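You operate a simulated robot arm through the tools that you are given. There is no shell and no other tool. Be economical: measure what you need, move in short steps, check, and stop when the job is done.

The job below is to be done with a simulated two-armed robot. You get a single attempt, and the scene is never put back.

Task
Pick up the pot brush with blue grip with one hand, pass it to the other hand and put it on the top of the kit table. Take the orange small saucer and put it on the top of the wheel bench. Take the hand shower with yellow grip and put it on the top of the fabric trestle. Any order will do. Set down upright: pot brush with blue grip, hand shower with yellow grip.

The check looks at the end state, three seconds after you hand in, the way a careful person would. Anything else that was tipped, shoved, dropped, spilled or broken makes it a failure.

Robot
Two 7-joint arms with fingered hands on one trunk, on a base that drives. Base frame: it is fixed to the floor where the robot stands at the start and does not move with it; the origin is under the middle of the robot, x ahead of it, y to its left, z up; the surface under the hand at the start is at about z = 0.74. Lengths are in m, angles in degrees, forces in N, time in s.
The left shoulder is at the start at [0.06, 0.166, 0.876], the right one opposite. With the tool pointing down near the work surface each hand reaches from about 0.36 to 0.86 m from the robot's upright axis, wherever it stands, measured 20 degrees to its own side. Places, roughly: hand shower with yellow grip [-4.25, 0.75, 0.75]; top of the fabric trestle [-6, -0.1, 0.8]; top of the kit table [-3.2, 0.7, 0.8]; top of the wheel bench [-2.3, 2.6, 0.7]. Payload 5 kg a hand.
Tool frame (each hand has its own): the origin (TCP) lies between the finger pads and is the grasp point; the fingertips stand 0.032 m ahead of it; z points along the fingers, y is the line along which they close. Largest opening 0.16 m; the body of the gripper starts 0.089 m behind the TCP. The gripper is a hand of 3 fingers: y runs from the thumb to the fingers, the wrist lies at [0, 0, -0.267] in the tool frame, and closing takes about 1.5 s.
Orientation is that of the tool frame in the base frame, as a unit quaternion [x, y, z, w]. With the fingers straight down and closing along the base's y, the tool's x points along the base's -x, its y along +y and its z along -z.

Tools
- The arms move only by the tool apply_moves. It takes "left_targets", "right_targets" or both (then of equal length, played together; a hand with none holds still); each is a list of rows, each a list of 7 numbers: the shift along the tool's x, y, z in units of 200 mm (1.0 is 200 mm), then the turn, a rotation vector about the tool's x, y, z in units of 120 degrees (1.0 is 120 degrees), then the finger opening in m, from 0 to 0.16. In form: [[x, y, z, ax, ay, az, grip], ...]. A call has 1 to 20 rows; each row is the pose to reach, as a shift and turn from the pose commanded when the call began, along the tool's axes at that moment. A call with a number of a shift or a turn outside -1 to 1 is refused whole. A row lasts 0.2 s, in which the tool goes at most 0.05 m and 8.6 degrees; a call with a longer step from one row to the next is refused whole, and so is a gripper value outside its range. A pose out of reach is approached as far as the arm can. The call stops where the force on the tool passes 40 N (or 10 N more than at its start, if that is more) or the arm is blocked; 0.2 s more then pass. Each finger travels about 0.045 m/s and halts on what it meets, pressing with about 24 N; the grip force reading is that of the motor and also rises with nothing between the fingers. The clock runs only during rows and for 0.2 s after the last one: add rows that repeat a pose to give the fingers time. The reply holds the time, the measured pose of the TCP, the force on the tool along the base axes, the opening and the grip force, in the units named above and with some noise, with the torque about the TCP (base axes, N m) and any sound that the robot's microphone picked up, and new pictures: "views" is both (left out), scene, wrist or none (wrist: the cameras of the hands that moved).
- Cameras (640 x 400 px; columns grow to the right, rows downward): "scene" is now at [0.0487, 0.0285, 1.5265]; the picture's right is [0.30, -0.95, 0.00], its down [-0.70, -0.22, -0.68] and it looks along [0.65, 0.20, -0.73] (base axes); focal length 260 px, centre (320, 200). "left" rides on the left gripper at [-0.065, -0.004, -0.116] in its tool frame; the picture's right is [0.06, -1.00, 0.00], its down [0.87, 0.05, -0.49] and it looks along [0.49, 0.03, 0.87] (tool axes); focal length 261 px, centre (320, 200). "right" rides on the right gripper at [0.065, -0.004, -0.116] in its tool frame; the picture's right is [0.06, 1.00, 0.00], its down [-0.87, 0.06, -0.49] and it looks along [-0.49, 0.03, 0.87] (tool axes); focal length 261 px, centre (320, 200). There is no depth. A picture from a camera that has moved, and an enlarged one, comes with that camera's place and axes in the base frame and with its lens. The place of the scene camera against the robot may be out by one fixed shift of up to 0.018 m in any direction.
- raise_lower(by): slides the trunk up (or, below 0, down) by that many m; the arms and the scene camera ride with it, the base frame stays. It gives what a move gives, with no picture.
- roll_base(legs): drives the robot by 1 to 6 legs, each [ahead, turn to the left] in m and degrees, along the robot's own axes; the way and the turn of a leg run together, so that a leg with both is an arc; at most 1.5 m and 180 degrees a leg. The arms and the cameras ride along, it lands a little off, and it stops where it bumps. It gives what a move gives, and a new picture of the scene camera.
- preshape(shape, hand): the hand has 3 fingers and takes this shape, open, in about a second: jaw (thumb against the fingers, like two jaws); tri (thumb and two fingers); tip (a fingertip pinch); poke (one finger out to press); point (the index stretched); flat (the hand flat); cup (the hand cupped); fist (a fist). The gripper value then closes the fingers along that shape, each until it touches; the sizes above hold for jaw. It gives what a move gives, with no picture.
- aim_head(pan, tilt): turns the head with the scene camera to pan (to the left, within 86 degrees either way) and tilt (down, from -29 to 69), counted from straight ahead of the robot. It gives what a move gives, and a new picture of the scene camera.
- close_up(camera, box): a new picture of the part [left, top, right, bottom] of that camera's present view, enlarged. It takes no simulated time.
- close_job(): hands the job in; it is judged then, once.

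Work in short steps. Places have to be worked out from the pictures, the camera data and where the tool is seen: move nearer, look again, correct. Check each grasp and each placing, and mend what went wrong. You have 165 turns and 260 pictures in all, those below and enlarged ones among them. Open the grippers and draw the arms clear of the work before you hand the job in, unless the task says otherwise; then end with one line.

The tools are called after ">>>" by a JSON object that holds its "method" and its "body". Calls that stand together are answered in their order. apply_moves: Moves the arms, as the interface text tells. Its arguments: {"type":"object","properties":{"left_targets":{"type":"array","items":{"type":"array","items":{"type":"number"}}},"right_targets":{"type":"array","items":{"type":"array","items":{"type":"number"}}},"views":{"type":"string","enum":["both","scene","wrist","none"]}},"required":[]} The other tools are called the same way: raise_lower (by) slides the trunk up or down; preshape (shape, hand) gives the hand a shape; roll_base (legs) drives the base; aim_head (pan, tilt) turns the head that bears the scene camera; close_up (camera, box) takes an enlarged picture of a part of a camera's view; close_job () hands the job in.

At the start:

```text
time: 0.0
left_tool_pos: [0.4789, 0.4566, 1.034]
left_tool_rot: [-0.001, 1.0, 0.001, 0.0]
left_ft_force: [1.1, -0.1, 0.6]
left_torque: [-0.02, 0.02, -0.02]
left_grip_width: 0.1599
left_finger_force: 0.0
left_shape: jaw
right_tool_pos: [0.531, 0.0259, 1.0519]
right_tool_rot: [0.001, 1.0, -0.001, 0.0]
right_ft_force: [0.5, 0.8, -0.5]
right_torque: [-0.01, 0.03, 0.03]
right_grip_width: 0.1599
right_finger_force: 0.2
right_shape: jaw
trunk travel left (down, up): [-0.425, 0.165]
robot x, y, heading: [-0.0018, 0.0008, 0.2]
head pan, tilt: [17.3, 46.8]
```

scene: 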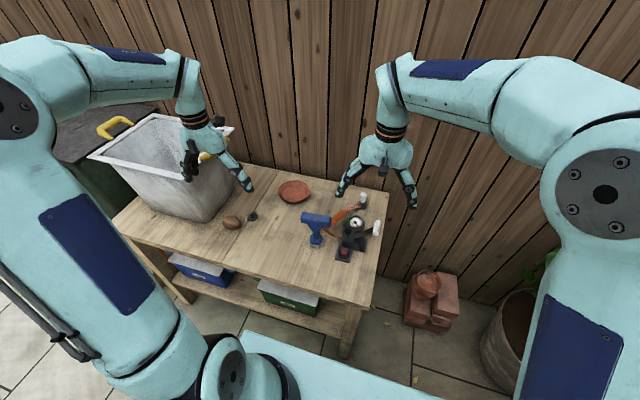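
right: 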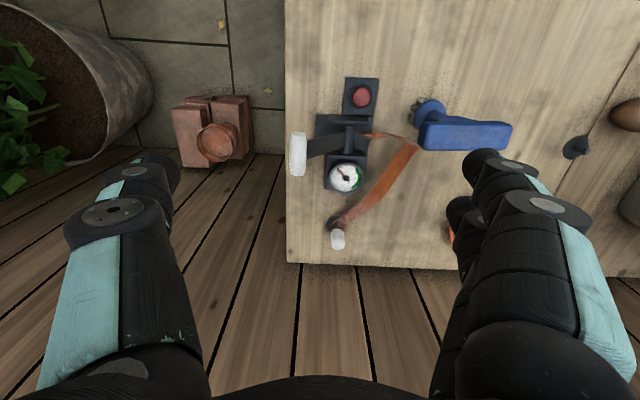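
left: 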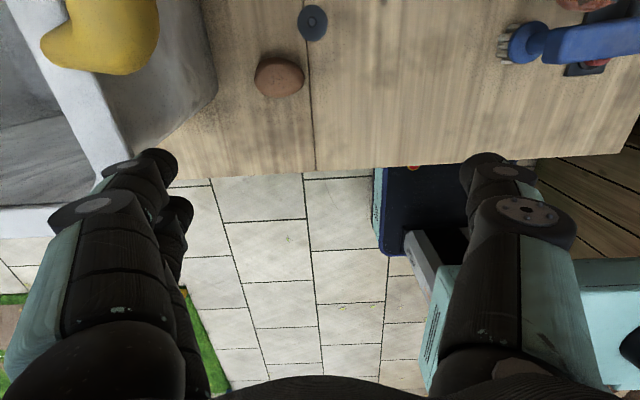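

The bench in front shows the blue-gripped brush and an orange saucer; I look closer.

>>> {"method": "close_up", "body": {"camera": "scene", "box": [200, 150, 420, 290]}}

>>> {"method": "close_up", "body": {"camera": "right", "box": [280, 50, 640, 275]}}

```text
2.86 times, centred on (310, 220) of scene
camera zoom: at [0.0487, 0.0285, 1.5265], right [0.3, -0.95, 0.0], down [-0.7, -0.22, -0.68], along [0.65, 0.2, -0.73], focal length 744 px, centre (349, 143)
```

zoom: 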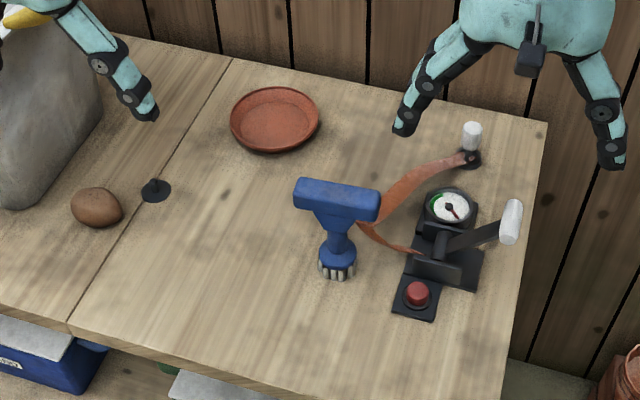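

```text
1.78 times, centred on (460, 162) of right
camera zoom: at [0.4642, 0.0226, 1.1676], right [-0.06, 1.0, 0.0], down [0.87, 0.05, 0.49], along [0.49, 0.03, -0.87], focal length 463 px, centre (71, 267)
```

zoom: 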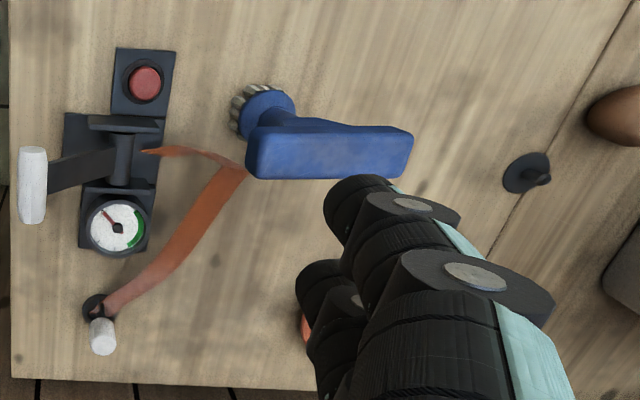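

Brush stands on its bristles with a bar about 0.106 m long along y, its top at around (0.535, 0.191, 0.88). Before planning the grasp I check the finger layout.

>>> {"method": "close_up", "body": {"camera": "left", "box": [0, 120, 640, 400]}}

>>> {"method": "close_up", "body": {"camera": "scene", "box": [330, 100, 440, 220]}}

```text
1.00 times, centred on (320, 260) of left (not enlarged: the box is as wide or as high as the picture)
camera zoom: at [0.5448, 0.4539, 1.1486], right [-0.06, -1.0, 0.0], down [-0.87, 0.05, 0.49], along [-0.49, 0.03, -0.87], focal length 261 px, centre (320, 140)
```

zoom: 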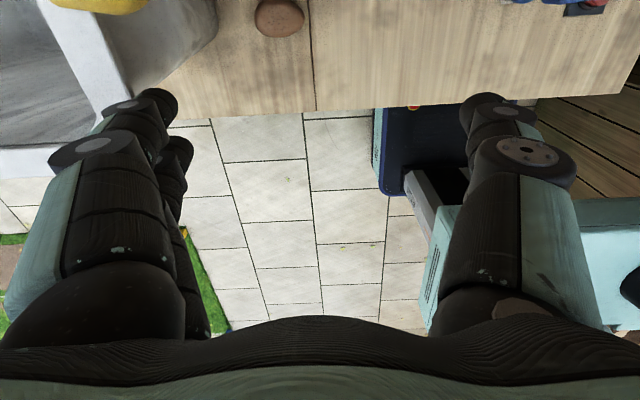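

```text
3.33 times, centred on (385, 160) of scene
camera zoom: at [0.0487, 0.0285, 1.5265], right [0.3, -0.95, 0.0], down [-0.7, -0.22, -0.68], along [0.65, 0.2, -0.73], focal length 868 px, centre (103, 333)
```

zoom: 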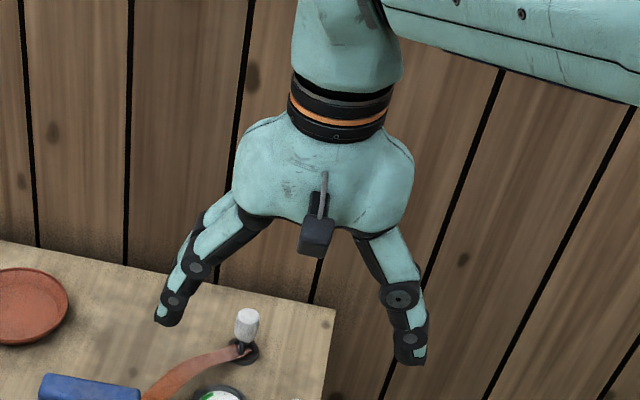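

Thumb opposes two fingers (spread ~0.035 along tool x). I rotate the left hand 90° about vertical so it closes along base x, bring it near the brush, and move the right hand aside.

>>> {"method": "apply_moves", "body": {"left_targets": [[-0.0275, -0.075, 0.01, 0, 0, -0.0625, 0.15], [-0.055, -0.15, 0.02, 0, 0, -0.125, 0.14], [-0.0825, -0.225, 0.03, 0, 0, -0.1875, 0.13], [-0.11, -0.3, 0.04, 0, 0, -0.25, 0.12], [-0.1375, -0.375, 0.05, 0, 0, -0.3125, 0.11], [-0.165, -0.45, 0.06, 0, 0, -0.375, 0.1], [-0.1925, -0.525, 0.07, 0, 0, -0.4375, 0.1], [-0.22, -0.6, 0.08, 0, 0, -0.5, 0.1], [-0.2475, -0.675, 0.09, 0, 0, -0.5625, 0.1], [-0.275, -0.75, 0.1, 0, 0, -0.625, 0.1], [-0.3025, -0.825, 0.11, 0, 0, -0.6875, 0.1], [-0.33, -0.9, 0.12, 0, 0, -0.75, 0.1]], "right_targets": [[0, -0.05, 0, 0, 0, 0, 0.16], [0, -0.1, 0, 0, 0, 0, 0.16], [0, -0.15, 0, 0, 0, 0, 0.16], [0, -0.2, 0, 0, 0, 0, 0.16], [0, -0.3, 0, 0, 0, 0, 0.16], [0, -0.4, 0, 0, 0, 0, 0.16], [0, -0.5, 0, 0, 0, 0, 0.16], [0, -0.6, 0, 0, 0, 0, 0.16], [0, -0.7, 0, 0, 0, 0, 0.16], [0, -0.7, 0, 0, 0, 0, 0.16], [0, -0.7, 0, 0, 0, 0, 0.16], [0, -0.7, 0, 0, 0, 0, 0.16]], "views": "both"}}

```text
time: 2.6
left_tool_pos: [0.5457, 0.2759, 1.0093]
left_tool_rot: [0.708, -0.706, 0.0, -0.001]
left_ft_force: [0.4, 0.1, 1.0]
left_torque: [0.01, -0.01, -0.01]
left_grip_width: 0.1004
left_finger_force: 0.0
left_shape: jaw
right_tool_pos: [0.5318, -0.1142, 1.0529]
right_tool_rot: [0.0, 1.0, 0.0, 0.001]
right_ft_force: [1.1, -0.2, -1.0]
right_torque: [0.01, -0.04, 0.01]
right_grip_width: 0.1599
right_finger_force: 0.0
right_shape: jaw
trunk travel left (down, up): [-0.425, 0.165]
robot x, y, heading: [-0.0012, 0.0043, 0.1]
head pan, tilt: [17.3, 46.8]
camera scene: at [0.0488, 0.028, 1.5265], right [0.3, -0.95, 0.0], down [-0.7, -0.22, -0.68], along [0.65, 0.2, -0.73], focal length 260 px, centre (320, 200)
camera right: at [0.4644, -0.1174, 1.1674], right [-0.06, 1.0, 0.0], down [0.87, 0.05, 0.49], along [0.49, 0.03, -0.87], focal length 261 px, centre (320, 200)
camera left: at [0.5494, 0.3427, 1.1246], right [1.0, -0.06, 0.0], down [-0.05, -0.87, 0.49], along [-0.03, -0.49, -0.87], focal length 261 px, centre (320, 200)
```

scene: 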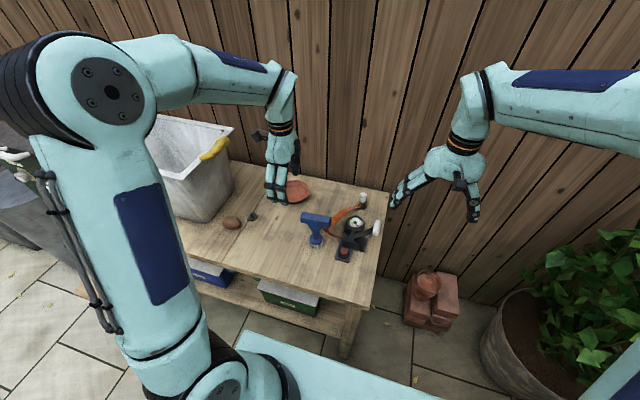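
right: 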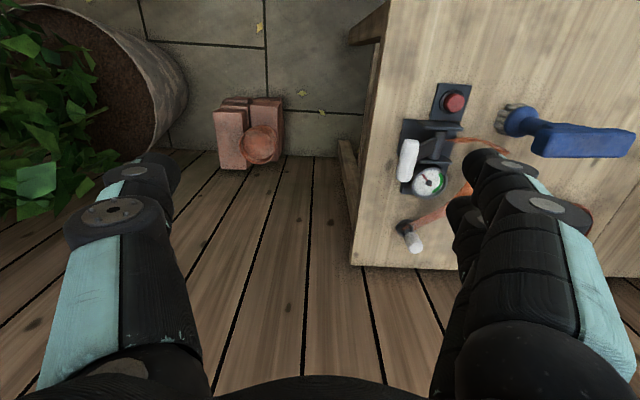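
left: 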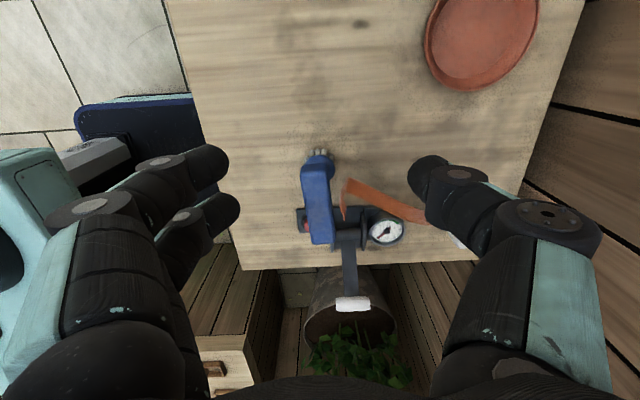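

Left camera puts the bar at x≈0.537, y 0.139–0.238, top z≈0.88. I tilt the left hand 30° outward and move to a standoff point 8 cm up the approach line.

>>> {"method": "apply_moves", "body": {"left_targets": [[0.02, 0.01, 0.08, 0, 0.06, 0, 0.09], [0.04, 0.02, 0.16, 0, 0.12, 0, 0.08], [0.065, 0.03, 0.26, 0, 0.18, 0, 0.08], [0.09, 0.04, 0.37, 0, 0.25, 0, 0.08], [0.09, 0.04, 0.37, 0, 0.25, 0, 0.08]], "views": "both"}}

```text
time: 3.8
left_tool_pos: [0.5374, 0.2589, 0.9365]
left_tool_rot: [-0.682, 0.683, -0.183, -0.184]
left_ft_force: [0.5, 0.8, 0.1]
left_torque: [-0.02, 0.0, -0.02]
left_grip_width: 0.0808
left_finger_force: 0.0
left_shape: jaw
right_tool_pos: [0.5311, -0.1149, 1.0522]
right_tool_rot: [0.001, 1.0, 0.0, 0.0]
right_ft_force: [0.5, 0.6, 0.4]
right_torque: [0.01, 0.03, -0.03]
right_grip_width: 0.1599
right_finger_force: 0.1
right_shape: jaw
trunk travel left (down, up): [-0.425, 0.165]
robot x, y, heading: [0.003, 0.0031, -0.2]
head pan, tilt: [17.3, 46.8]
camera scene: at [0.0486, 0.0281, 1.5266], right [0.3, -0.95, 0.0], down [-0.7, -0.22, -0.68], along [0.65, 0.2, -0.73], focal length 260 px, centre (320, 200)
camera left: at [0.5418, 0.3735, 1.0029], right [1.0, -0.05, 0.03], down [-0.05, -0.51, 0.86], along [-0.03, -0.86, -0.51], focal length 261 px, centre (320, 200)
```

scene: 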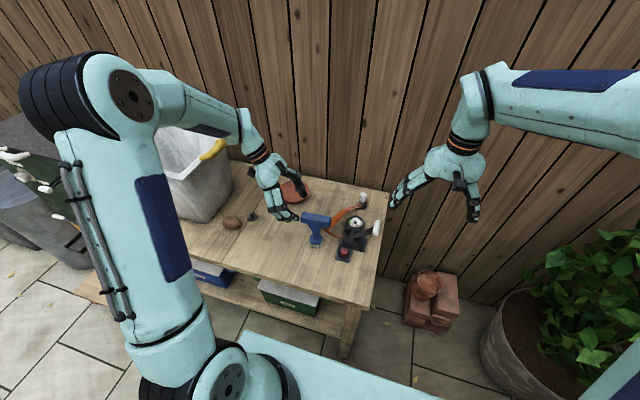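
left: 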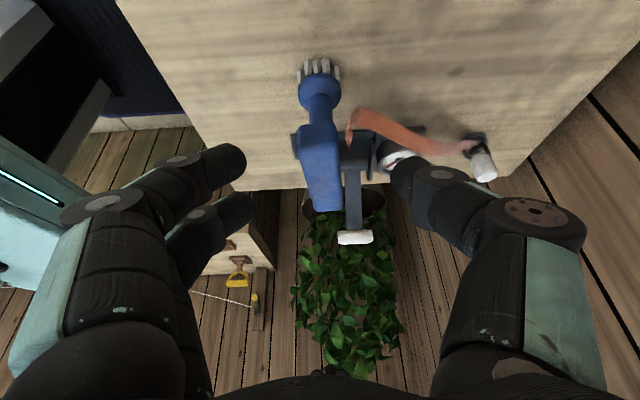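

The bar spans z 0.857–0.883 at x≈0.5365, so the line-up is good. I advance 8 cm along the tool axis and close.

>>> {"method": "apply_moves", "body": {"left_targets": [[0, 0, 0.1, 0, 0, 0, 0.08], [0, 0, 0.2, 0, 0, 0, 0.08], [0, 0, 0.3, 0, 0, 0, 0.08], [0, 0, 0.4, 0, 0, 0, 0.08], [0, 0, 0.4, 0, 0, 0, 0.08]], "views": "both"}}

```text
time: 5.0
left_tool_pos: [0.5373, 0.2193, 0.8658]
left_tool_rot: [0.683, -0.683, 0.183, 0.183]
left_ft_force: [0.6, 0.6, 0.3]
left_torque: [0.01, 0.02, 0.01]
left_grip_width: 0.0804
left_finger_force: 0.0
left_shape: jaw
right_tool_pos: [0.5314, -0.1138, 1.0518]
right_tool_rot: [0.001, 1.0, 0.0, 0.0]
right_ft_force: [0.6, 0.4, 0.0]
right_torque: [-0.03, -0.02, 0.0]
right_grip_width: 0.1601
right_finger_force: 0.0
right_shape: jaw
trunk travel left (down, up): [-0.425, 0.165]
robot x, y, heading: [0.0023, -0.0017, -0.2]
head pan, tilt: [17.3, 46.8]
camera scene: at [0.0487, 0.0284, 1.5266], right [0.3, -0.95, 0.0], down [-0.7, -0.22, -0.68], along [0.65, 0.2, -0.73], focal length 260 px, centre (320, 200)
camera left: at [0.542, 0.3337, 0.9331], right [1.0, -0.05, 0.03], down [-0.05, -0.51, 0.86], along [-0.03, -0.86, -0.51], focal length 261 px, centre (320, 200)
```

scene: 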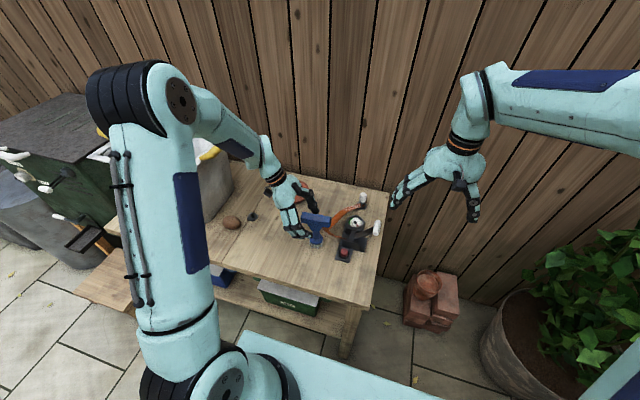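
left: 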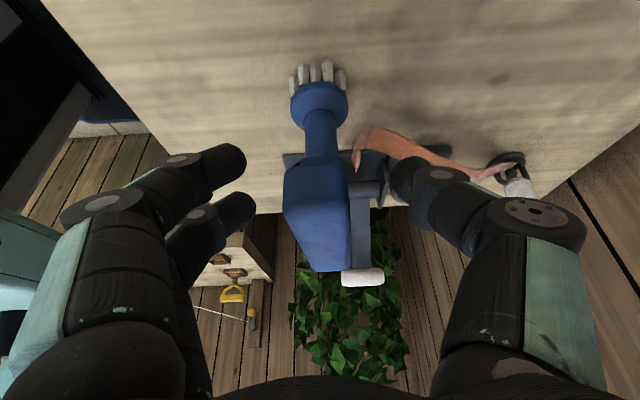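

The bar lies centred between the fingers; I close.

>>> {"method": "apply_moves", "body": {"left_targets": [[0, 0, 0, 0, 0, 0, 0.06], [0, 0, 0, 0, 0, 0, 0.04], [0, 0, 0, 0, 0, 0, 0.02], [0, 0, 0, 0, 0, 0, 0.01], [0, 0, 0, 0, 0, 0, 0.01], [0, 0, 0, 0, 0, 0, 0.01], [0, 0, 0, 0, 0, 0, 0.01], [0, 0, 0, 0, 0, 0, 0.01]], "views": "wrist"}}

```text
time: 6.8
left_tool_pos: [0.5374, 0.2179, 0.8658]
left_tool_rot: [-0.682, 0.683, -0.183, -0.183]
left_ft_force: [0.7, -0.1, 0.9]
left_torque: [-0.09, -0.15, 0.03]
left_grip_width: 0.0171
left_finger_force: 24.2
left_shape: jaw
right_tool_pos: [0.5315, -0.1138, 1.0502]
right_tool_rot: [0.001, 1.0, 0.0, 0.0]
right_ft_force: [-0.3, 0.3, 0.6]
right_torque: [-0.01, 0.0, 0.03]
right_grip_width: 0.1598
right_finger_force: 0.1
right_shape: jaw
trunk travel left (down, up): [-0.425, 0.165]
robot x, y, heading: [0.0018, -0.0014, -0.2]
head pan, tilt: [17.3, 46.8]
camera left: at [0.5421, 0.3335, 0.9334], right [1.0, -0.05, 0.03], down [-0.05, -0.51, 0.86], along [-0.03, -0.86, -0.51], focal length 261 px, centre (320, 200)
```

left: 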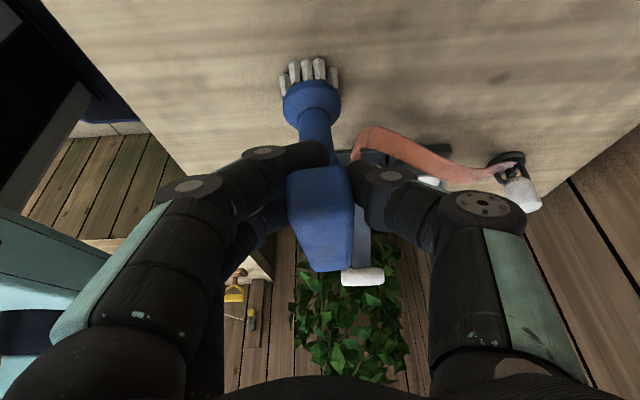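

Gripped (24 N). I lift 3 cm, then more, and check.

>>> {"method": "apply_moves", "body": {"left_targets": [[0.025, 0, -0.043, 0, 0, 0, 0.01], [0.05, 0, -0.087, 0, 0, 0, 0.01], [0.1, 0, -0.173, 0, 0, 0, 0.01], [0.15, 0, -0.26, 0, 0, 0, 0.01], [0.2, 0, -0.346, 0, 0, 0, 0.01], [0.25, 0, -0.433, 0, 0, 0, 0.01], [0.3, 0, -0.52, 0, 0, 0, 0.01], [0.35, 0, -0.606, 0, 0, 0, 0.01]], "views": "both"}}

>>> {"method": "close_up", "body": {"camera": "scene", "box": [220, 120, 420, 280]}}

```text
time: 8.6
left_tool_pos: [0.5365, 0.2197, 1.0073]
left_tool_rot: [0.683, -0.683, 0.182, 0.183]
left_ft_force: [0.2, 1.0, -1.4]
left_torque: [0.06, -0.02, 0.03]
left_grip_width: 0.0167
left_finger_force: 23.8
left_shape: jaw
right_tool_pos: [0.5311, -0.1145, 1.0516]
right_tool_rot: [0.001, 1.0, 0.0, 0.0]
right_ft_force: [0.2, 0.0, -0.4]
right_torque: [-0.02, 0.0, -0.02]
right_grip_width: 0.16
right_finger_force: 0.1
right_shape: jaw
trunk travel left (down, up): [-0.425, 0.165]
robot x, y, heading: [-0.0043, -0.0002, 0.0]
head pan, tilt: [17.3, 46.8]
camera scene: at [0.0485, 0.0283, 1.5265], right [0.3, -0.95, 0.0], down [-0.7, -0.22, -0.68], along [0.65, 0.2, -0.73], focal length 260 px, centre (320, 200)
camera left: at [0.5411, 0.3342, 1.0738], right [1.0, -0.05, 0.03], down [-0.05, -0.51, 0.86], along [-0.03, -0.86, -0.51], focal length 261 px, centre (320, 200)
```

scene: 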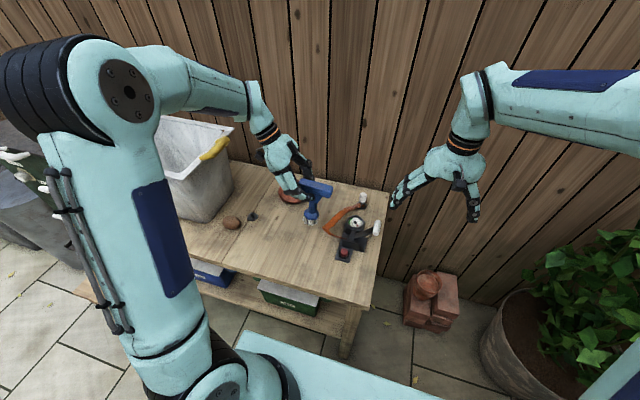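
left: 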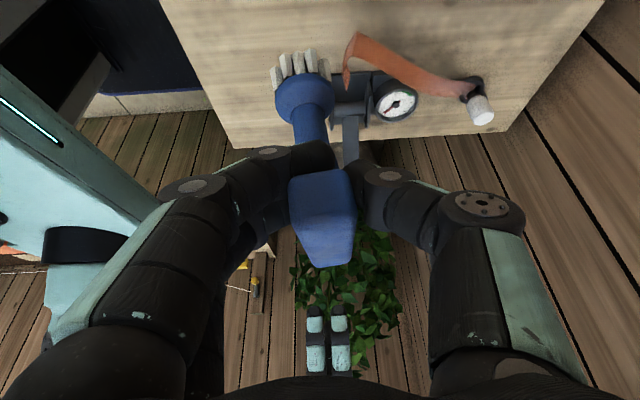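

```text
2.50 times, centred on (320, 200) of scene
camera zoom: at [0.0485, 0.0283, 1.5265], right [0.3, -0.95, 0.0], down [-0.7, -0.22, -0.68], along [0.65, 0.2, -0.73], focal length 651 px, centre (320, 200)
```

zoom: 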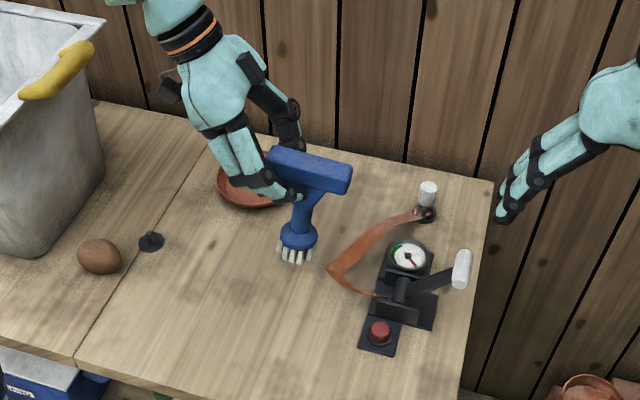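

Brush is held, leaning slightly (bottom toward -x). For the hand-over I rotate the right hand -90° about vertical so its fingers lie on the side of the left thumb.

>>> {"method": "apply_moves", "body": {"right_targets": [[0, 0, 0, 0, 0, 0.0682, 0.15], [0, 0, 0, 0, 0, 0.1364, 0.14], [0, 0, 0, 0, 0, 0.2045, 0.13], [0, 0, 0, 0, 0, 0.2727, 0.12], [0, 0, 0, 0, 0, 0.3409, 0.11], [0, 0, 0, 0, 0, 0.4091, 0.1], [0, 0, 0, 0, 0, 0.4773, 0.09], [0, 0, 0, 0, 0, 0.5455, 0.08], [0, 0, 0, 0, 0, 0.6136, 0.08], [0, 0, 0, 0, 0, 0.6818, 0.08], [0, 0, 0, 0, 0, 0.75, 0.08], [0, 0, 0, 0, 0, 0.75, 0.08]], "views": "wrist"}}

```text
time: 11.2
left_tool_pos: [0.5364, 0.2206, 1.0061]
left_tool_rot: [-0.683, 0.683, -0.183, -0.183]
left_ft_force: [0.7, -0.3, -2.2]
left_torque: [0.02, -0.04, -0.01]
left_grip_width: 0.0165
left_finger_force: 23.9
left_shape: jaw
right_tool_pos: [0.5294, -0.1135, 1.0527]
right_tool_rot: [0.709, 0.705, -0.001, 0.0]
right_ft_force: [-0.5, 0.4, 0.3]
right_torque: [-0.01, -0.04, -0.03]
right_grip_width: 0.0806
right_finger_force: 0.1
right_shape: jaw
trunk travel left (down, up): [-0.425, 0.165]
robot x, y, heading: [0.0045, -0.0006, -0.0]
head pan, tilt: [17.3, 46.8]
camera right: at [0.5253, -0.0483, 1.1676], right [1.0, 0.06, 0.0], down [0.05, -0.87, 0.49], along [0.03, -0.49, -0.87], focal length 261 px, centre (320, 200)
```

right: 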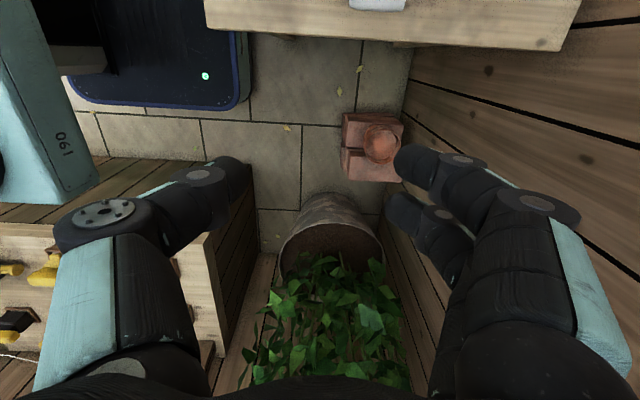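

Now I tilt the right hand 45° toward the brush and move it to a standoff.

>>> {"method": "apply_moves", "body": {"right_targets": [[0.1, 0.005, -0.06, 0, 0.054, 0, 0.08], [0.25, 0.01, -0.06, 0, 0.107, 0, 0.08], [0.4, 0.015, -0.06, 0, 0.16, 0, 0.08], [0.55, 0.02, -0.06, 0, 0.215, 0, 0.08], [0.7, 0.025, -0.06, 0, 0.27, 0, 0.08], [0.85, 0.03, -0.06, 0, 0.32, 0, 0.08], [0.98, 0.035, -0.06, 0, 0.375, 0, 0.08], [0.98, 0.035, -0.06, 0, 0.375, 0, 0.08]], "views": "both"}}

>>> {"method": "close_up", "body": {"camera": "scene", "box": [220, 120, 420, 280]}}

```text
time: 13.0
left_tool_pos: [0.5381, 0.2199, 1.0064]
left_tool_rot: [-0.683, 0.684, -0.183, -0.183]
left_ft_force: [-0.2, 0.3, -0.6]
left_torque: [0.05, -0.03, 0.02]
left_grip_width: 0.0165
left_finger_force: 24.0
left_shape: jaw
right_tool_pos: [0.5393, 0.0808, 1.0653]
right_tool_rot: [0.653, 0.653, 0.271, -0.271]
right_ft_force: [-0.1, 0.0, -0.3]
right_torque: [-0.02, -0.05, 0.0]
right_grip_width: 0.0806
right_finger_force: 0.0
right_shape: jaw
trunk travel left (down, up): [-0.425, 0.165]
robot x, y, heading: [-0.0011, 0.0008, 0.1]
head pan, tilt: [17.3, 46.8]
camera scene: at [0.0487, 0.0284, 1.5266], right [0.3, -0.95, 0.0], down [-0.7, -0.22, -0.68], along [0.65, 0.2, -0.73], focal length 260 px, centre (320, 200)
camera right: at [0.5323, 0.0466, 1.1922], right [1.0, 0.04, 0.04], down [0.05, -0.96, -0.27], along [0.03, 0.27, -0.96], focal length 261 px, centre (320, 200)
```

scene: 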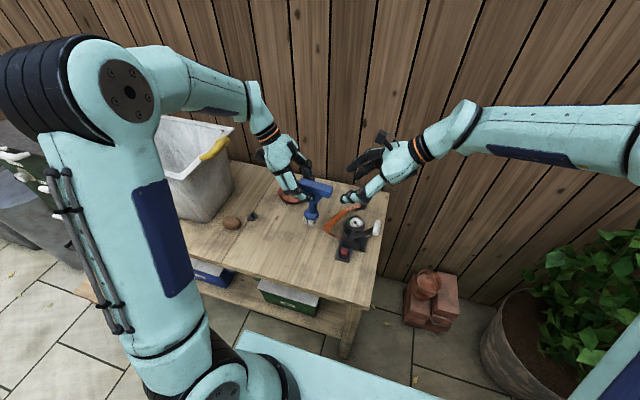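
right: 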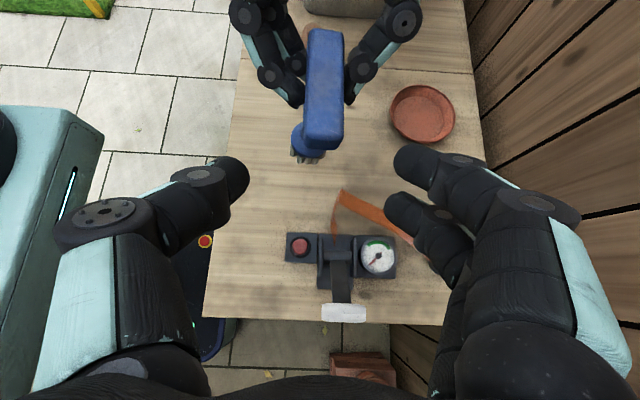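

```text
2.50 times, centred on (320, 200) of scene
camera zoom: at [0.0487, 0.0284, 1.5266], right [0.3, -0.95, 0.0], down [-0.7, -0.22, -0.68], along [0.65, 0.2, -0.73], focal length 651 px, centre (320, 200)
```

zoom: 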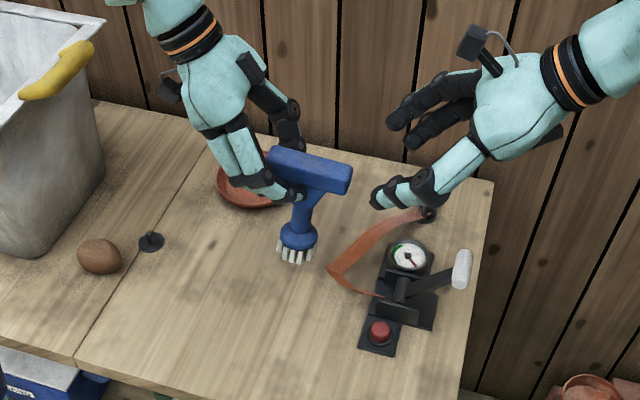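

Right end of the bar is at about (0.5385, 0.142, ~1.008). I advance the right hand 8.6 cm along its axis.

>>> {"method": "apply_moves", "body": {"right_targets": [[0.005, 0, 0.1, 0, 0, 0, 0.08], [0.015, 0, 0.2, 0, 0, 0, 0.08], [0.02, 0, 0.3, 0, 0, 0, 0.08], [0.03, 0, 0.4, 0, 0, 0, 0.08], [0.03, 0, 0.43, 0, 0, 0, 0.08], [0.03, 0, 0.43, 0, 0, 0, 0.08]], "views": "both"}}

>>> {"method": "close_up", "body": {"camera": "scene", "box": [260, 140, 380, 240]}}

```text
time: 14.4
left_tool_pos: [0.5366, 0.219, 1.007]
left_tool_rot: [0.683, -0.683, 0.183, 0.183]
left_ft_force: [-0.2, -0.3, -1.7]
left_torque: [0.0, -0.01, 0.0]
left_grip_width: 0.0165
left_finger_force: 24.8
left_shape: jaw
right_tool_pos: [0.5384, 0.1471, 1.0069]
right_tool_rot: [0.653, 0.653, 0.27, -0.271]
right_ft_force: [-0.5, -0.2, 0.2]
right_torque: [-0.01, -0.01, 0.05]
right_grip_width: 0.0805
right_finger_force: 0.0
right_shape: jaw
trunk travel left (down, up): [-0.425, 0.165]
robot x, y, heading: [-0.0007, 0.0042, 0.0]
head pan, tilt: [17.3, 46.8]
camera scene: at [0.0488, 0.0284, 1.5265], right [0.3, -0.95, 0.0], down [-0.7, -0.22, -0.68], along [0.65, 0.2, -0.73], focal length 260 px, centre (320, 200)
camera right: at [0.5322, 0.1122, 1.1354], right [1.0, 0.04, 0.04], down [0.05, -0.96, -0.27], along [0.03, 0.27, -0.96], focal length 261 px, centre (320, 200)
```

scene: 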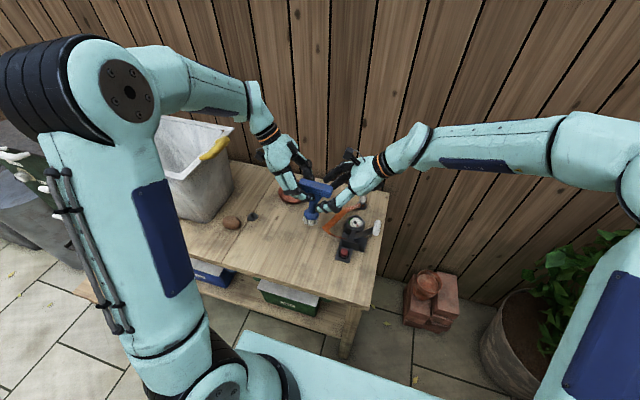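
right: 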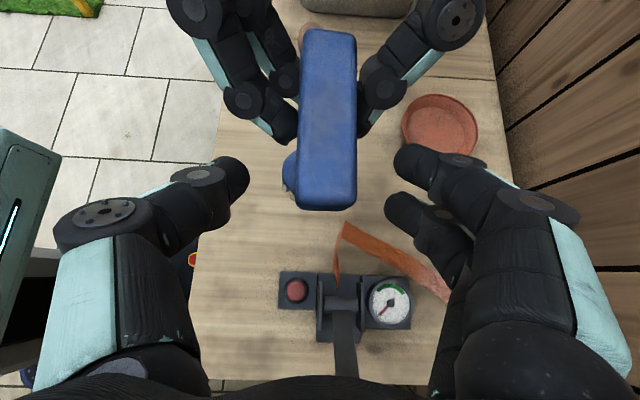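

```text
4.00 times, centred on (320, 190) of scene
camera zoom: at [0.0488, 0.0284, 1.5265], right [0.3, -0.95, 0.0], down [-0.7, -0.22, -0.68], along [0.65, 0.2, -0.73], focal length 1042 px, centre (320, 240)
```

zoom: 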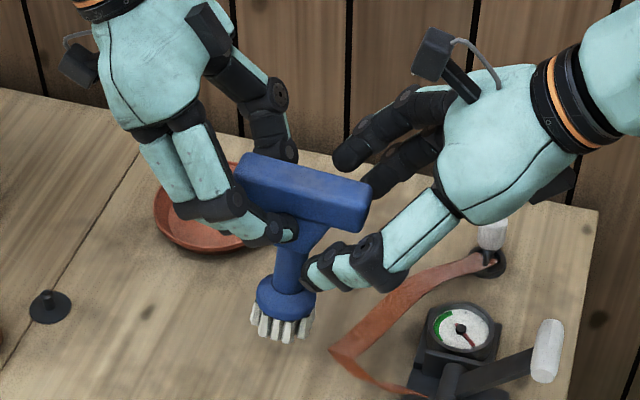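

Bar sits between the right fingers; I close the right hand.

>>> {"method": "apply_moves", "body": {"right_targets": [[0, 0, 0, 0, 0, 0, 0.065], [0, 0, 0, 0, 0, 0, 0.05], [0, 0, 0, 0, 0, 0, 0.04], [0, 0, 0, 0, 0, 0, 0.03], [0, 0, 0, 0, 0, 0, 0.02], [0, 0, 0, 0, 0, 0, 0.01], [0, 0, 0, 0, 0, 0, 0.01], [0, 0, 0, 0, 0, 0, 0.01], [0, 0, 0, 0, 0, 0, 0.01]], "views": "wrist"}}

>>> {"method": "close_up", "body": {"camera": "scene", "box": [260, 140, 380, 240]}}

```text
time: 16.4
left_tool_pos: [0.5371, 0.2195, 1.0064]
left_tool_rot: [0.683, -0.683, 0.183, 0.182]
left_ft_force: [0.4, -1.9, 0.6]
left_torque: [-0.08, -0.07, -0.08]
left_grip_width: 0.0167
left_finger_force: 24.5
left_shape: jaw
right_tool_pos: [0.539, 0.147, 1.0071]
right_tool_rot: [0.653, 0.653, 0.271, -0.271]
right_ft_force: [0.1, 2.0, 0.0]
right_torque: [0.06, 0.06, 0.03]
right_grip_width: 0.022
right_finger_force: 24.0
right_shape: jaw
trunk travel left (down, up): [-0.425, 0.165]
robot x, y, heading: [-0.0004, -0.0008, 0.1]
head pan, tilt: [17.3, 46.8]
camera right: at [0.5322, 0.112, 1.1354], right [1.0, 0.04, 0.04], down [0.05, -0.96, -0.27], along [0.03, 0.27, -0.96], focal length 261 px, centre (320, 200)
```

right: 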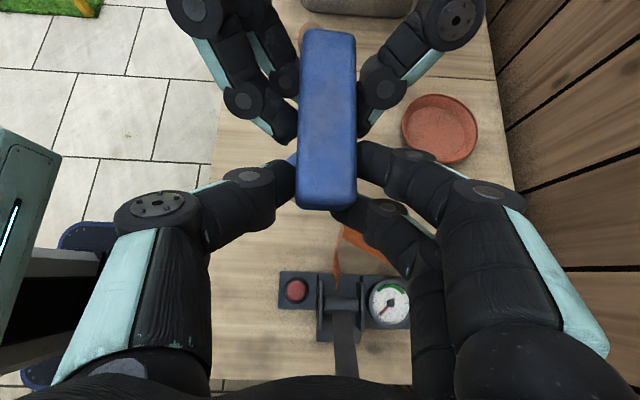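

```text
4.00 times, centred on (320, 190) of scene
camera zoom: at [0.0488, 0.0284, 1.5265], right [0.3, -0.95, 0.0], down [-0.7, -0.22, -0.68], along [0.65, 0.2, -0.73], focal length 1042 px, centre (320, 240)
```

zoom: 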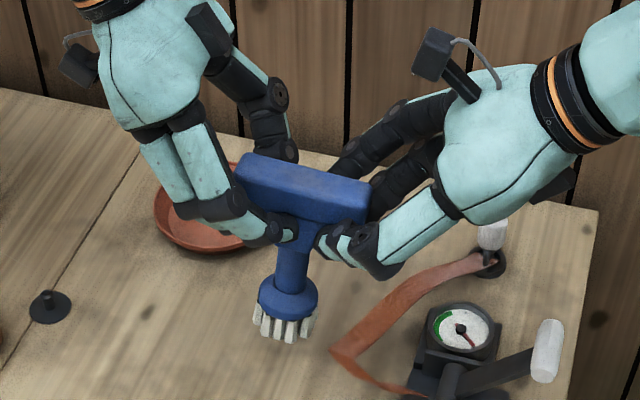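

Both hands hold the brush. I open the left hand and back it out along its axis.

>>> {"method": "apply_moves", "body": {"left_targets": [[0, 0, 0, 0, 0, 0, 0.03], [0, 0, 0, 0, 0, 0, 0.05], [0, 0, 0, 0, 0, 0, 0.07], [0, 0, 0, 0, 0, 0, 0.08], [0, 0, 0, 0, 0, 0, 0.08], [0, 0, -0.1, 0, 0, 0, 0.08], [0, 0, -0.25, 0, 0, 0, 0.08], [0, 0, -0.45, 0, 0, 0, 0.08], [0, 0, -0.6, 0, 0, 0, 0.08]], "views": "none"}}

>>> {"method": "close_up", "body": {"camera": "scene", "box": [240, 120, 400, 250]}}

>>> {"method": "close_up", "body": {"camera": "right", "box": [160, 0, 520, 300]}}

```text
time: 18.4
left_tool_pos: [0.5369, 0.2809, 1.1108]
left_tool_rot: [0.684, -0.682, 0.184, 0.183]
left_ft_force: [0.5, 0.0, -0.7]
left_torque: [-0.01, 0.01, -0.01]
left_grip_width: 0.0796
left_finger_force: 0.1
left_shape: jaw
right_tool_pos: [0.5372, 0.1465, 1.0075]
right_tool_rot: [0.654, 0.653, 0.271, -0.27]
right_ft_force: [0.1, -0.4, -0.2]
right_torque: [-0.02, 0.01, -0.01]
right_grip_width: 0.0212
right_finger_force: 24.2
right_shape: jaw
trunk travel left (down, up): [-0.425, 0.165]
robot x, y, heading: [-0.0032, -0.0017, 0.0]
head pan, tilt: [17.3, 46.8]
```

```text
3.08 times, centred on (320, 185) of scene
camera zoom: at [0.0487, 0.0286, 1.5265], right [0.3, -0.95, 0.0], down [-0.7, -0.22, -0.68], along [0.65, 0.2, -0.73], focal length 801 px, centre (320, 246)
```

zoom: 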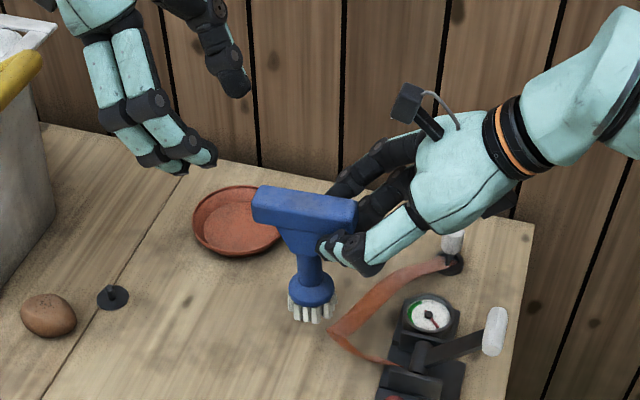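

```text
1.33 times, centred on (340, 150) of right
camera zoom: at [0.5322, 0.1121, 1.1354], right [1.0, 0.04, 0.04], down [0.05, -0.96, -0.27], along [0.03, 0.27, -0.96], focal length 348 px, centre (293, 267)
```

zoom: 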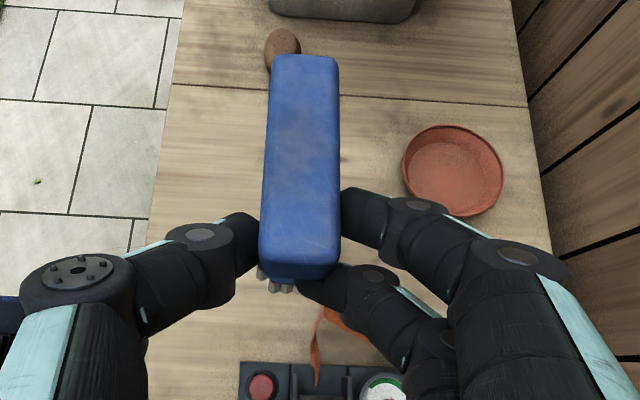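

Hand-over worked; the brush hangs nearly upright in the right hand. Next the saucer (centre about (0.745, 0.36), ~0.13 m wide): I straighten the left hand and hover over it.

>>> {"method": "apply_moves", "body": {"left_targets": [[-0.15, -0.1, 0, 0, -0.04, 0, 0.09], [-0.3, -0.25, 0.03, 0, -0.08, 0, 0.1], [-0.4, -0.4, 0.08, 0, -0.12, 0, 0.12], [-0.5, -0.55, 0.16, 0, -0.16, 0, 0.14], [-0.6, -0.7, 0.26, 0, -0.2, 0, 0.15], [-0.7, -0.85, 0.36, 0, -0.25, 0, 0.16], [-0.747, -1.0, 0.49, 0, -0.25, 0, 0.16], [-0.747, -1.0, 0.49, 0, -0.25, 0, 0.16]], "views": "both"}}

```text
time: 20.2
left_tool_pos: [0.739, 0.3592, 0.9512]
left_tool_rot: [0.708, -0.706, 0.0, 0.001]
left_ft_force: [0.0, 0.6, -0.2]
left_torque: [0.01, 0.01, 0.02]
left_grip_width: 0.1598
left_finger_force: 0.0
left_shape: jaw
right_tool_pos: [0.5386, 0.1466, 1.0074]
right_tool_rot: [0.653, 0.653, 0.27, -0.271]
right_ft_force: [0.1, 1.0, 0.3]
right_torque: [-0.04, -0.01, 0.02]
right_grip_width: 0.0208
right_finger_force: 23.7
right_shape: jaw
trunk travel left (down, up): [-0.425, 0.165]
robot x, y, heading: [0.0017, 0.0012, -0.2]
head pan, tilt: [17.3, 46.8]
camera scene: at [0.0485, 0.0283, 1.5266], right [0.3, -0.95, 0.0], down [-0.7, -0.22, -0.68], along [0.65, 0.2, -0.73], focal length 260 px, centre (320, 200)
camera left: at [0.7432, 0.4253, 1.066], right [1.0, -0.06, 0.0], down [-0.05, -0.87, 0.49], along [-0.03, -0.49, -0.87], focal length 261 px, centre (320, 200)
```

scene: 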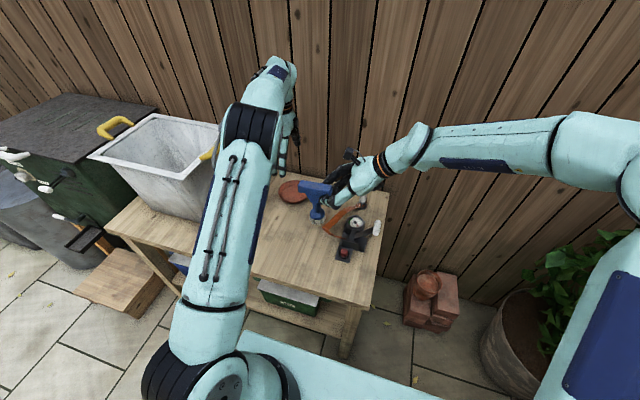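
left: 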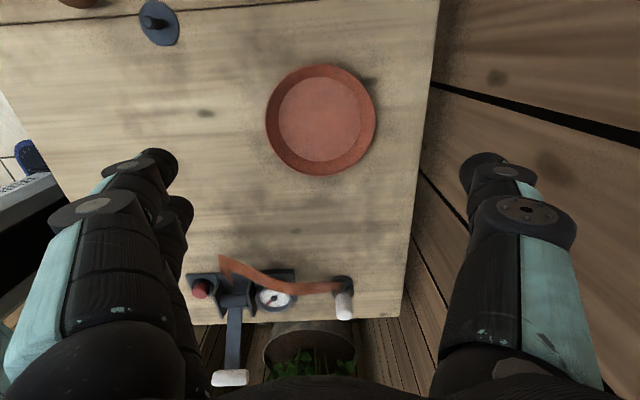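

The saucer is centred under the hand at (0.739, 0.357). I descend to z=0.80 first and look.

>>> {"method": "apply_moves", "body": {"left_targets": [[0.01, 0, 0.15, 0, 0, 0, 0.16], [0.01, 0, 0.3, 0, 0, 0, 0.16], [0.01, 0, 0.45, 0, 0, 0, 0.16], [0.01, 0, 0.6, 0, 0, 0, 0.16], [0.01, 0, 0.7, 0, 0, 0, 0.16], [0.01, 0, 0.755, 0, 0, 0, 0.16], [0.01, 0, 0.755, 0, 0, 0, 0.16]], "views": "wrist"}}

>>> {"method": "close_up", "body": {"camera": "scene", "box": [220, 130, 380, 230]}}

```text
time: 21.8
left_tool_pos: [0.738, 0.3581, 0.7995]
left_tool_rot: [-0.707, 0.708, 0.0, 0.001]
left_ft_force: [0.3, 0.0, 0.6]
left_torque: [0.03, 0.01, 0.01]
left_grip_width: 0.1597
left_finger_force: 0.1
left_shape: jaw
right_tool_pos: [0.5386, 0.1481, 1.0072]
right_tool_rot: [0.653, 0.653, 0.272, -0.271]
right_ft_force: [-0.2, 0.3, 0.2]
right_torque: [-0.05, 0.0, -0.01]
right_grip_width: 0.0208
right_finger_force: 23.8
right_shape: jaw
trunk travel left (down, up): [-0.425, 0.165]
robot x, y, heading: [-0.0005, 0.0025, 0.0]
head pan, tilt: [17.3, 46.8]
camera left: at [0.7417, 0.4234, 0.9143], right [1.0, -0.06, 0.0], down [-0.05, -0.87, 0.49], along [-0.03, -0.49, -0.87], focal length 261 px, centre (320, 200)
```

left: 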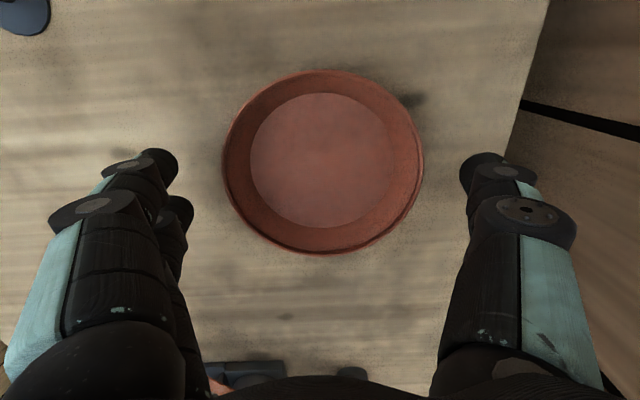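

```text
4.00 times, centred on (300, 180) of scene
camera zoom: at [0.0489, 0.0284, 1.5265], right [0.3, -0.95, 0.0], down [-0.7, -0.22, -0.68], along [0.65, 0.2, -0.73], focal length 1042 px, centre (400, 280)
```

zoom: 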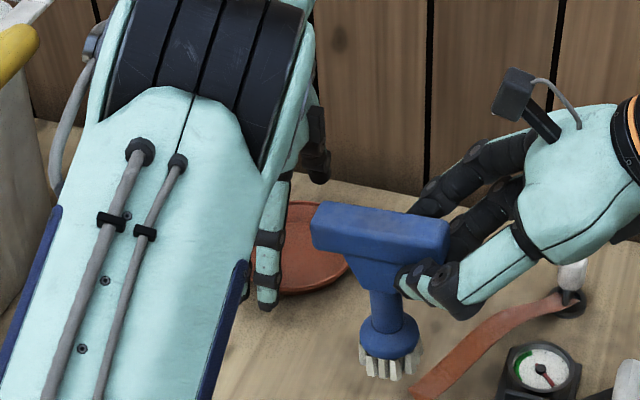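

Rim spans about 0.125 m, centred at (0.740, 0.355). I go down 2 cm more and close on it.

>>> {"method": "apply_moves", "body": {"left_targets": [[0.01, -0.01, 0.05, 0, 0, 0, 0.16], [0.015, -0.01, 0.1, 0, 0, 0, 0.16], [0.015, -0.01, 0.1, 0, 0, 0, 0.15], [0.015, -0.01, 0.1, 0, 0, 0, 0.14], [0.015, -0.01, 0.1, 0, 0, 0, 0.13], [0.015, -0.01, 0.1, 0, 0, 0, 0.12], [0.015, -0.01, 0.1, 0, 0, 0, 0.11], [0.015, -0.01, 0.1, 0, 0, 0, 0.1], [0.015, -0.01, 0.1, 0, 0, 0, 0.1], [0.015, -0.01, 0.1, 0, 0, 0, 0.1]], "views": "wrist"}}

```text
time: 24.0
left_tool_pos: [0.7402, 0.3539, 0.7806]
left_tool_rot: [-0.707, 0.707, 0.0, 0.0]
left_ft_force: [0.6, 0.4, 0.1]
left_torque: [-0.02, 0.01, -0.03]
left_grip_width: 0.1058
left_finger_force: 23.7
left_shape: jaw
right_tool_pos: [0.5389, 0.1463, 1.008]
right_tool_rot: [0.654, 0.653, 0.271, -0.27]
right_ft_force: [-0.4, -0.2, -0.2]
right_torque: [-0.05, 0.01, -0.04]
right_grip_width: 0.0208
right_finger_force: 24.0
right_shape: jaw
trunk travel left (down, up): [-0.425, 0.165]
robot x, y, heading: [0.0004, -0.0026, -0.0]
head pan, tilt: [17.3, 46.8]
camera left: at [0.7438, 0.4204, 0.8949], right [1.0, -0.06, 0.0], down [-0.05, -0.87, 0.49], along [-0.03, -0.49, -0.87], focal length 261 px, centre (320, 200)
```

left: 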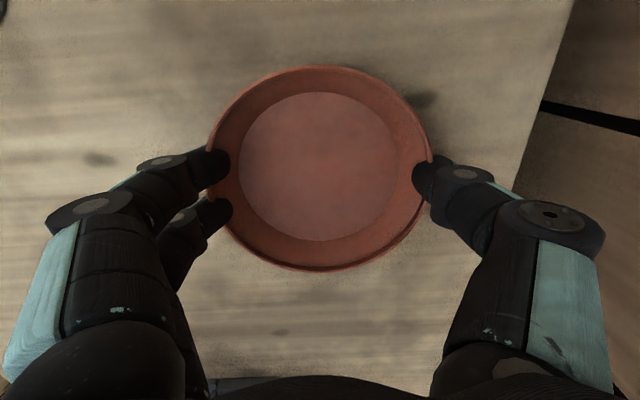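

The saucer is gripped; I lift slowly.

>>> {"method": "apply_moves", "body": {"left_targets": [[0, 0, -0.05, 0, 0, 0, 0.09], [0, 0, -0.1, 0, 0, 0, 0.09], [0, 0, -0.2, 0, 0, 0, 0.09], [0, 0, -0.35, 0, 0, 0, 0.09], [0, 0, -0.5, 0, 0, 0, 0.09], [0, 0, -0.65, 0, 0, 0, 0.09], [0, 0, -0.8, 0, 0, 0, 0.09], [0, 0, -0.9, 0, 0, 0, 0.09]], "views": "both"}}

```text
time: 25.8
left_tool_pos: [0.7407, 0.3543, 0.9611]
left_tool_rot: [-0.707, 0.707, 0.0, 0.0]
left_ft_force: [-0.6, 0.2, 0.5]
left_torque: [0.0, 0.0, -0.05]
left_grip_width: 0.106
left_finger_force: 24.0
left_shape: jaw
right_tool_pos: [0.5381, 0.1469, 1.0082]
right_tool_rot: [0.653, 0.653, 0.271, -0.271]
right_ft_force: [1.0, 0.1, -0.2]
right_torque: [-0.08, 0.0, 0.0]
right_grip_width: 0.021
right_finger_force: 23.6
right_shape: jaw
trunk travel left (down, up): [-0.425, 0.165]
robot x, y, heading: [0.0026, -0.0032, -0.2]
head pan, tilt: [17.3, 46.8]
camera scene: at [0.0487, 0.0284, 1.5265], right [0.3, -0.95, 0.0], down [-0.7, -0.22, -0.68], along [0.65, 0.2, -0.73], focal length 260 px, centre (320, 200)
camera left: at [0.7438, 0.4205, 1.0755], right [1.0, -0.06, 0.0], down [-0.05, -0.87, 0.49], along [-0.03, -0.49, -0.87], focal length 261 px, centre (320, 200)
```

scene: 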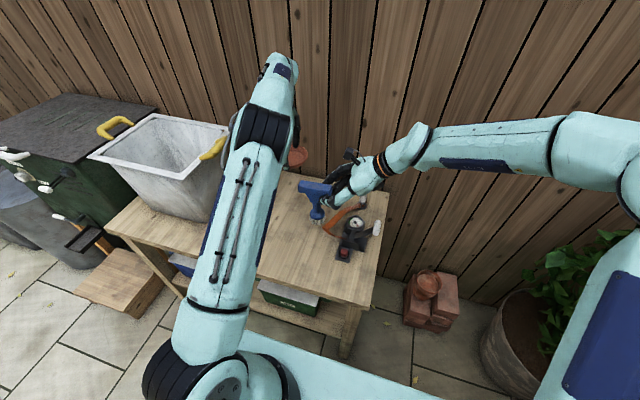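
left: 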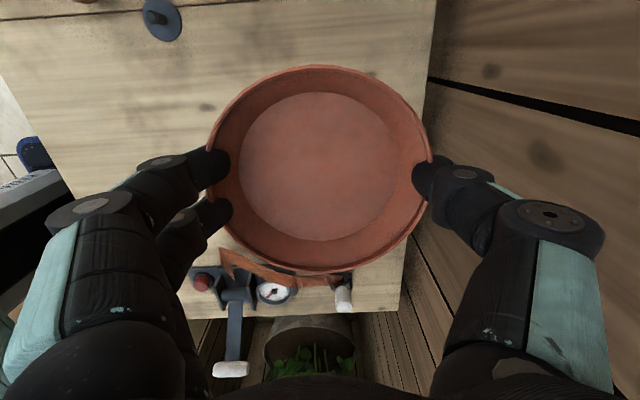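

Both objects are held. I pull the left hand in toward the robot and outward a little, raised for carrying.

>>> {"method": "apply_moves", "body": {"left_targets": [[-0.1, 0.05, -0.1, 0, 0, 0, 0.09], [-0.2, 0.15, -0.2, 0, 0, 0, 0.09], [-0.3, 0.3, -0.3, 0, 0, 0, 0.09], [-0.35, 0.45, -0.35, 0, 0, 0, 0.09], [-0.4, 0.6, -0.35, 0, 0, 0, 0.09], [-0.4, 0.75, -0.35, 0, 0, 0, 0.09], [-0.4, 0.9, -0.35, 0, 0, 0, 0.09], [-0.4, 0.98, -0.35, 0, 0, 0, 0.09]], "right_targets": [[0, 0, 0, 0, 0, 0, 0.01], [-0.05, 0, -0.05, 0, 0, 0, 0.01], [-0.1, 0, -0.1, 0, 0, 0, 0.01], [-0.1, 0, -0.2, 0, 0, 0, 0.01], [-0.1, 0, -0.3, 0, 0, 0, 0.01], [-0.1, 0, -0.4, 0, 0, 0, 0.01], [-0.1, 0, -0.5, 0, 0, 0, 0.01], [-0.1, 0, -0.5, 0, 0, 0, 0.01]], "views": "scene"}}

```text
time: 27.6
left_tool_pos: [0.5422, 0.4357, 1.0297]
left_tool_rot: [0.707, -0.707, 0.001, 0.0]
left_ft_force: [-0.1, -0.2, -0.5]
left_torque: [-0.03, -0.02, -0.02]
left_grip_width: 0.1058
left_finger_force: 24.0
left_shape: jaw
right_tool_pos: [0.5387, 0.0599, 1.0649]
right_tool_rot: [0.654, 0.653, 0.271, -0.27]
right_ft_force: [1.0, -0.7, -1.6]
right_torque: [-0.06, -0.01, 0.01]
right_grip_width: 0.0205
right_finger_force: 24.0
right_shape: jaw
trunk travel left (down, up): [-0.425, 0.165]
robot x, y, heading: [-0.0033, 0.0033, -0.2]
head pan, tilt: [17.3, 46.8]
camera scene: at [0.0487, 0.0285, 1.5265], right [0.3, -0.95, 0.0], down [-0.7, -0.22, -0.68], along [0.65, 0.2, -0.73], focal length 260 px, centre (320, 200)
```

scene: 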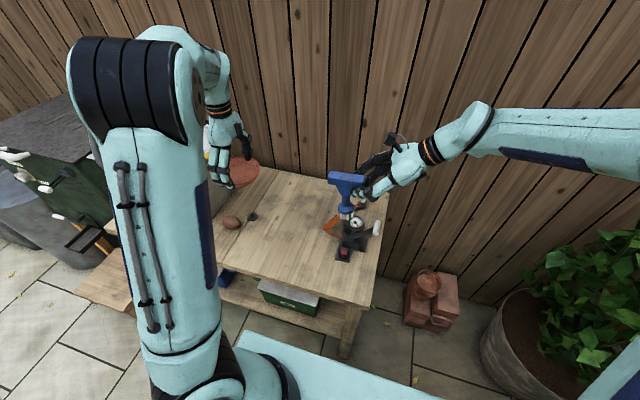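

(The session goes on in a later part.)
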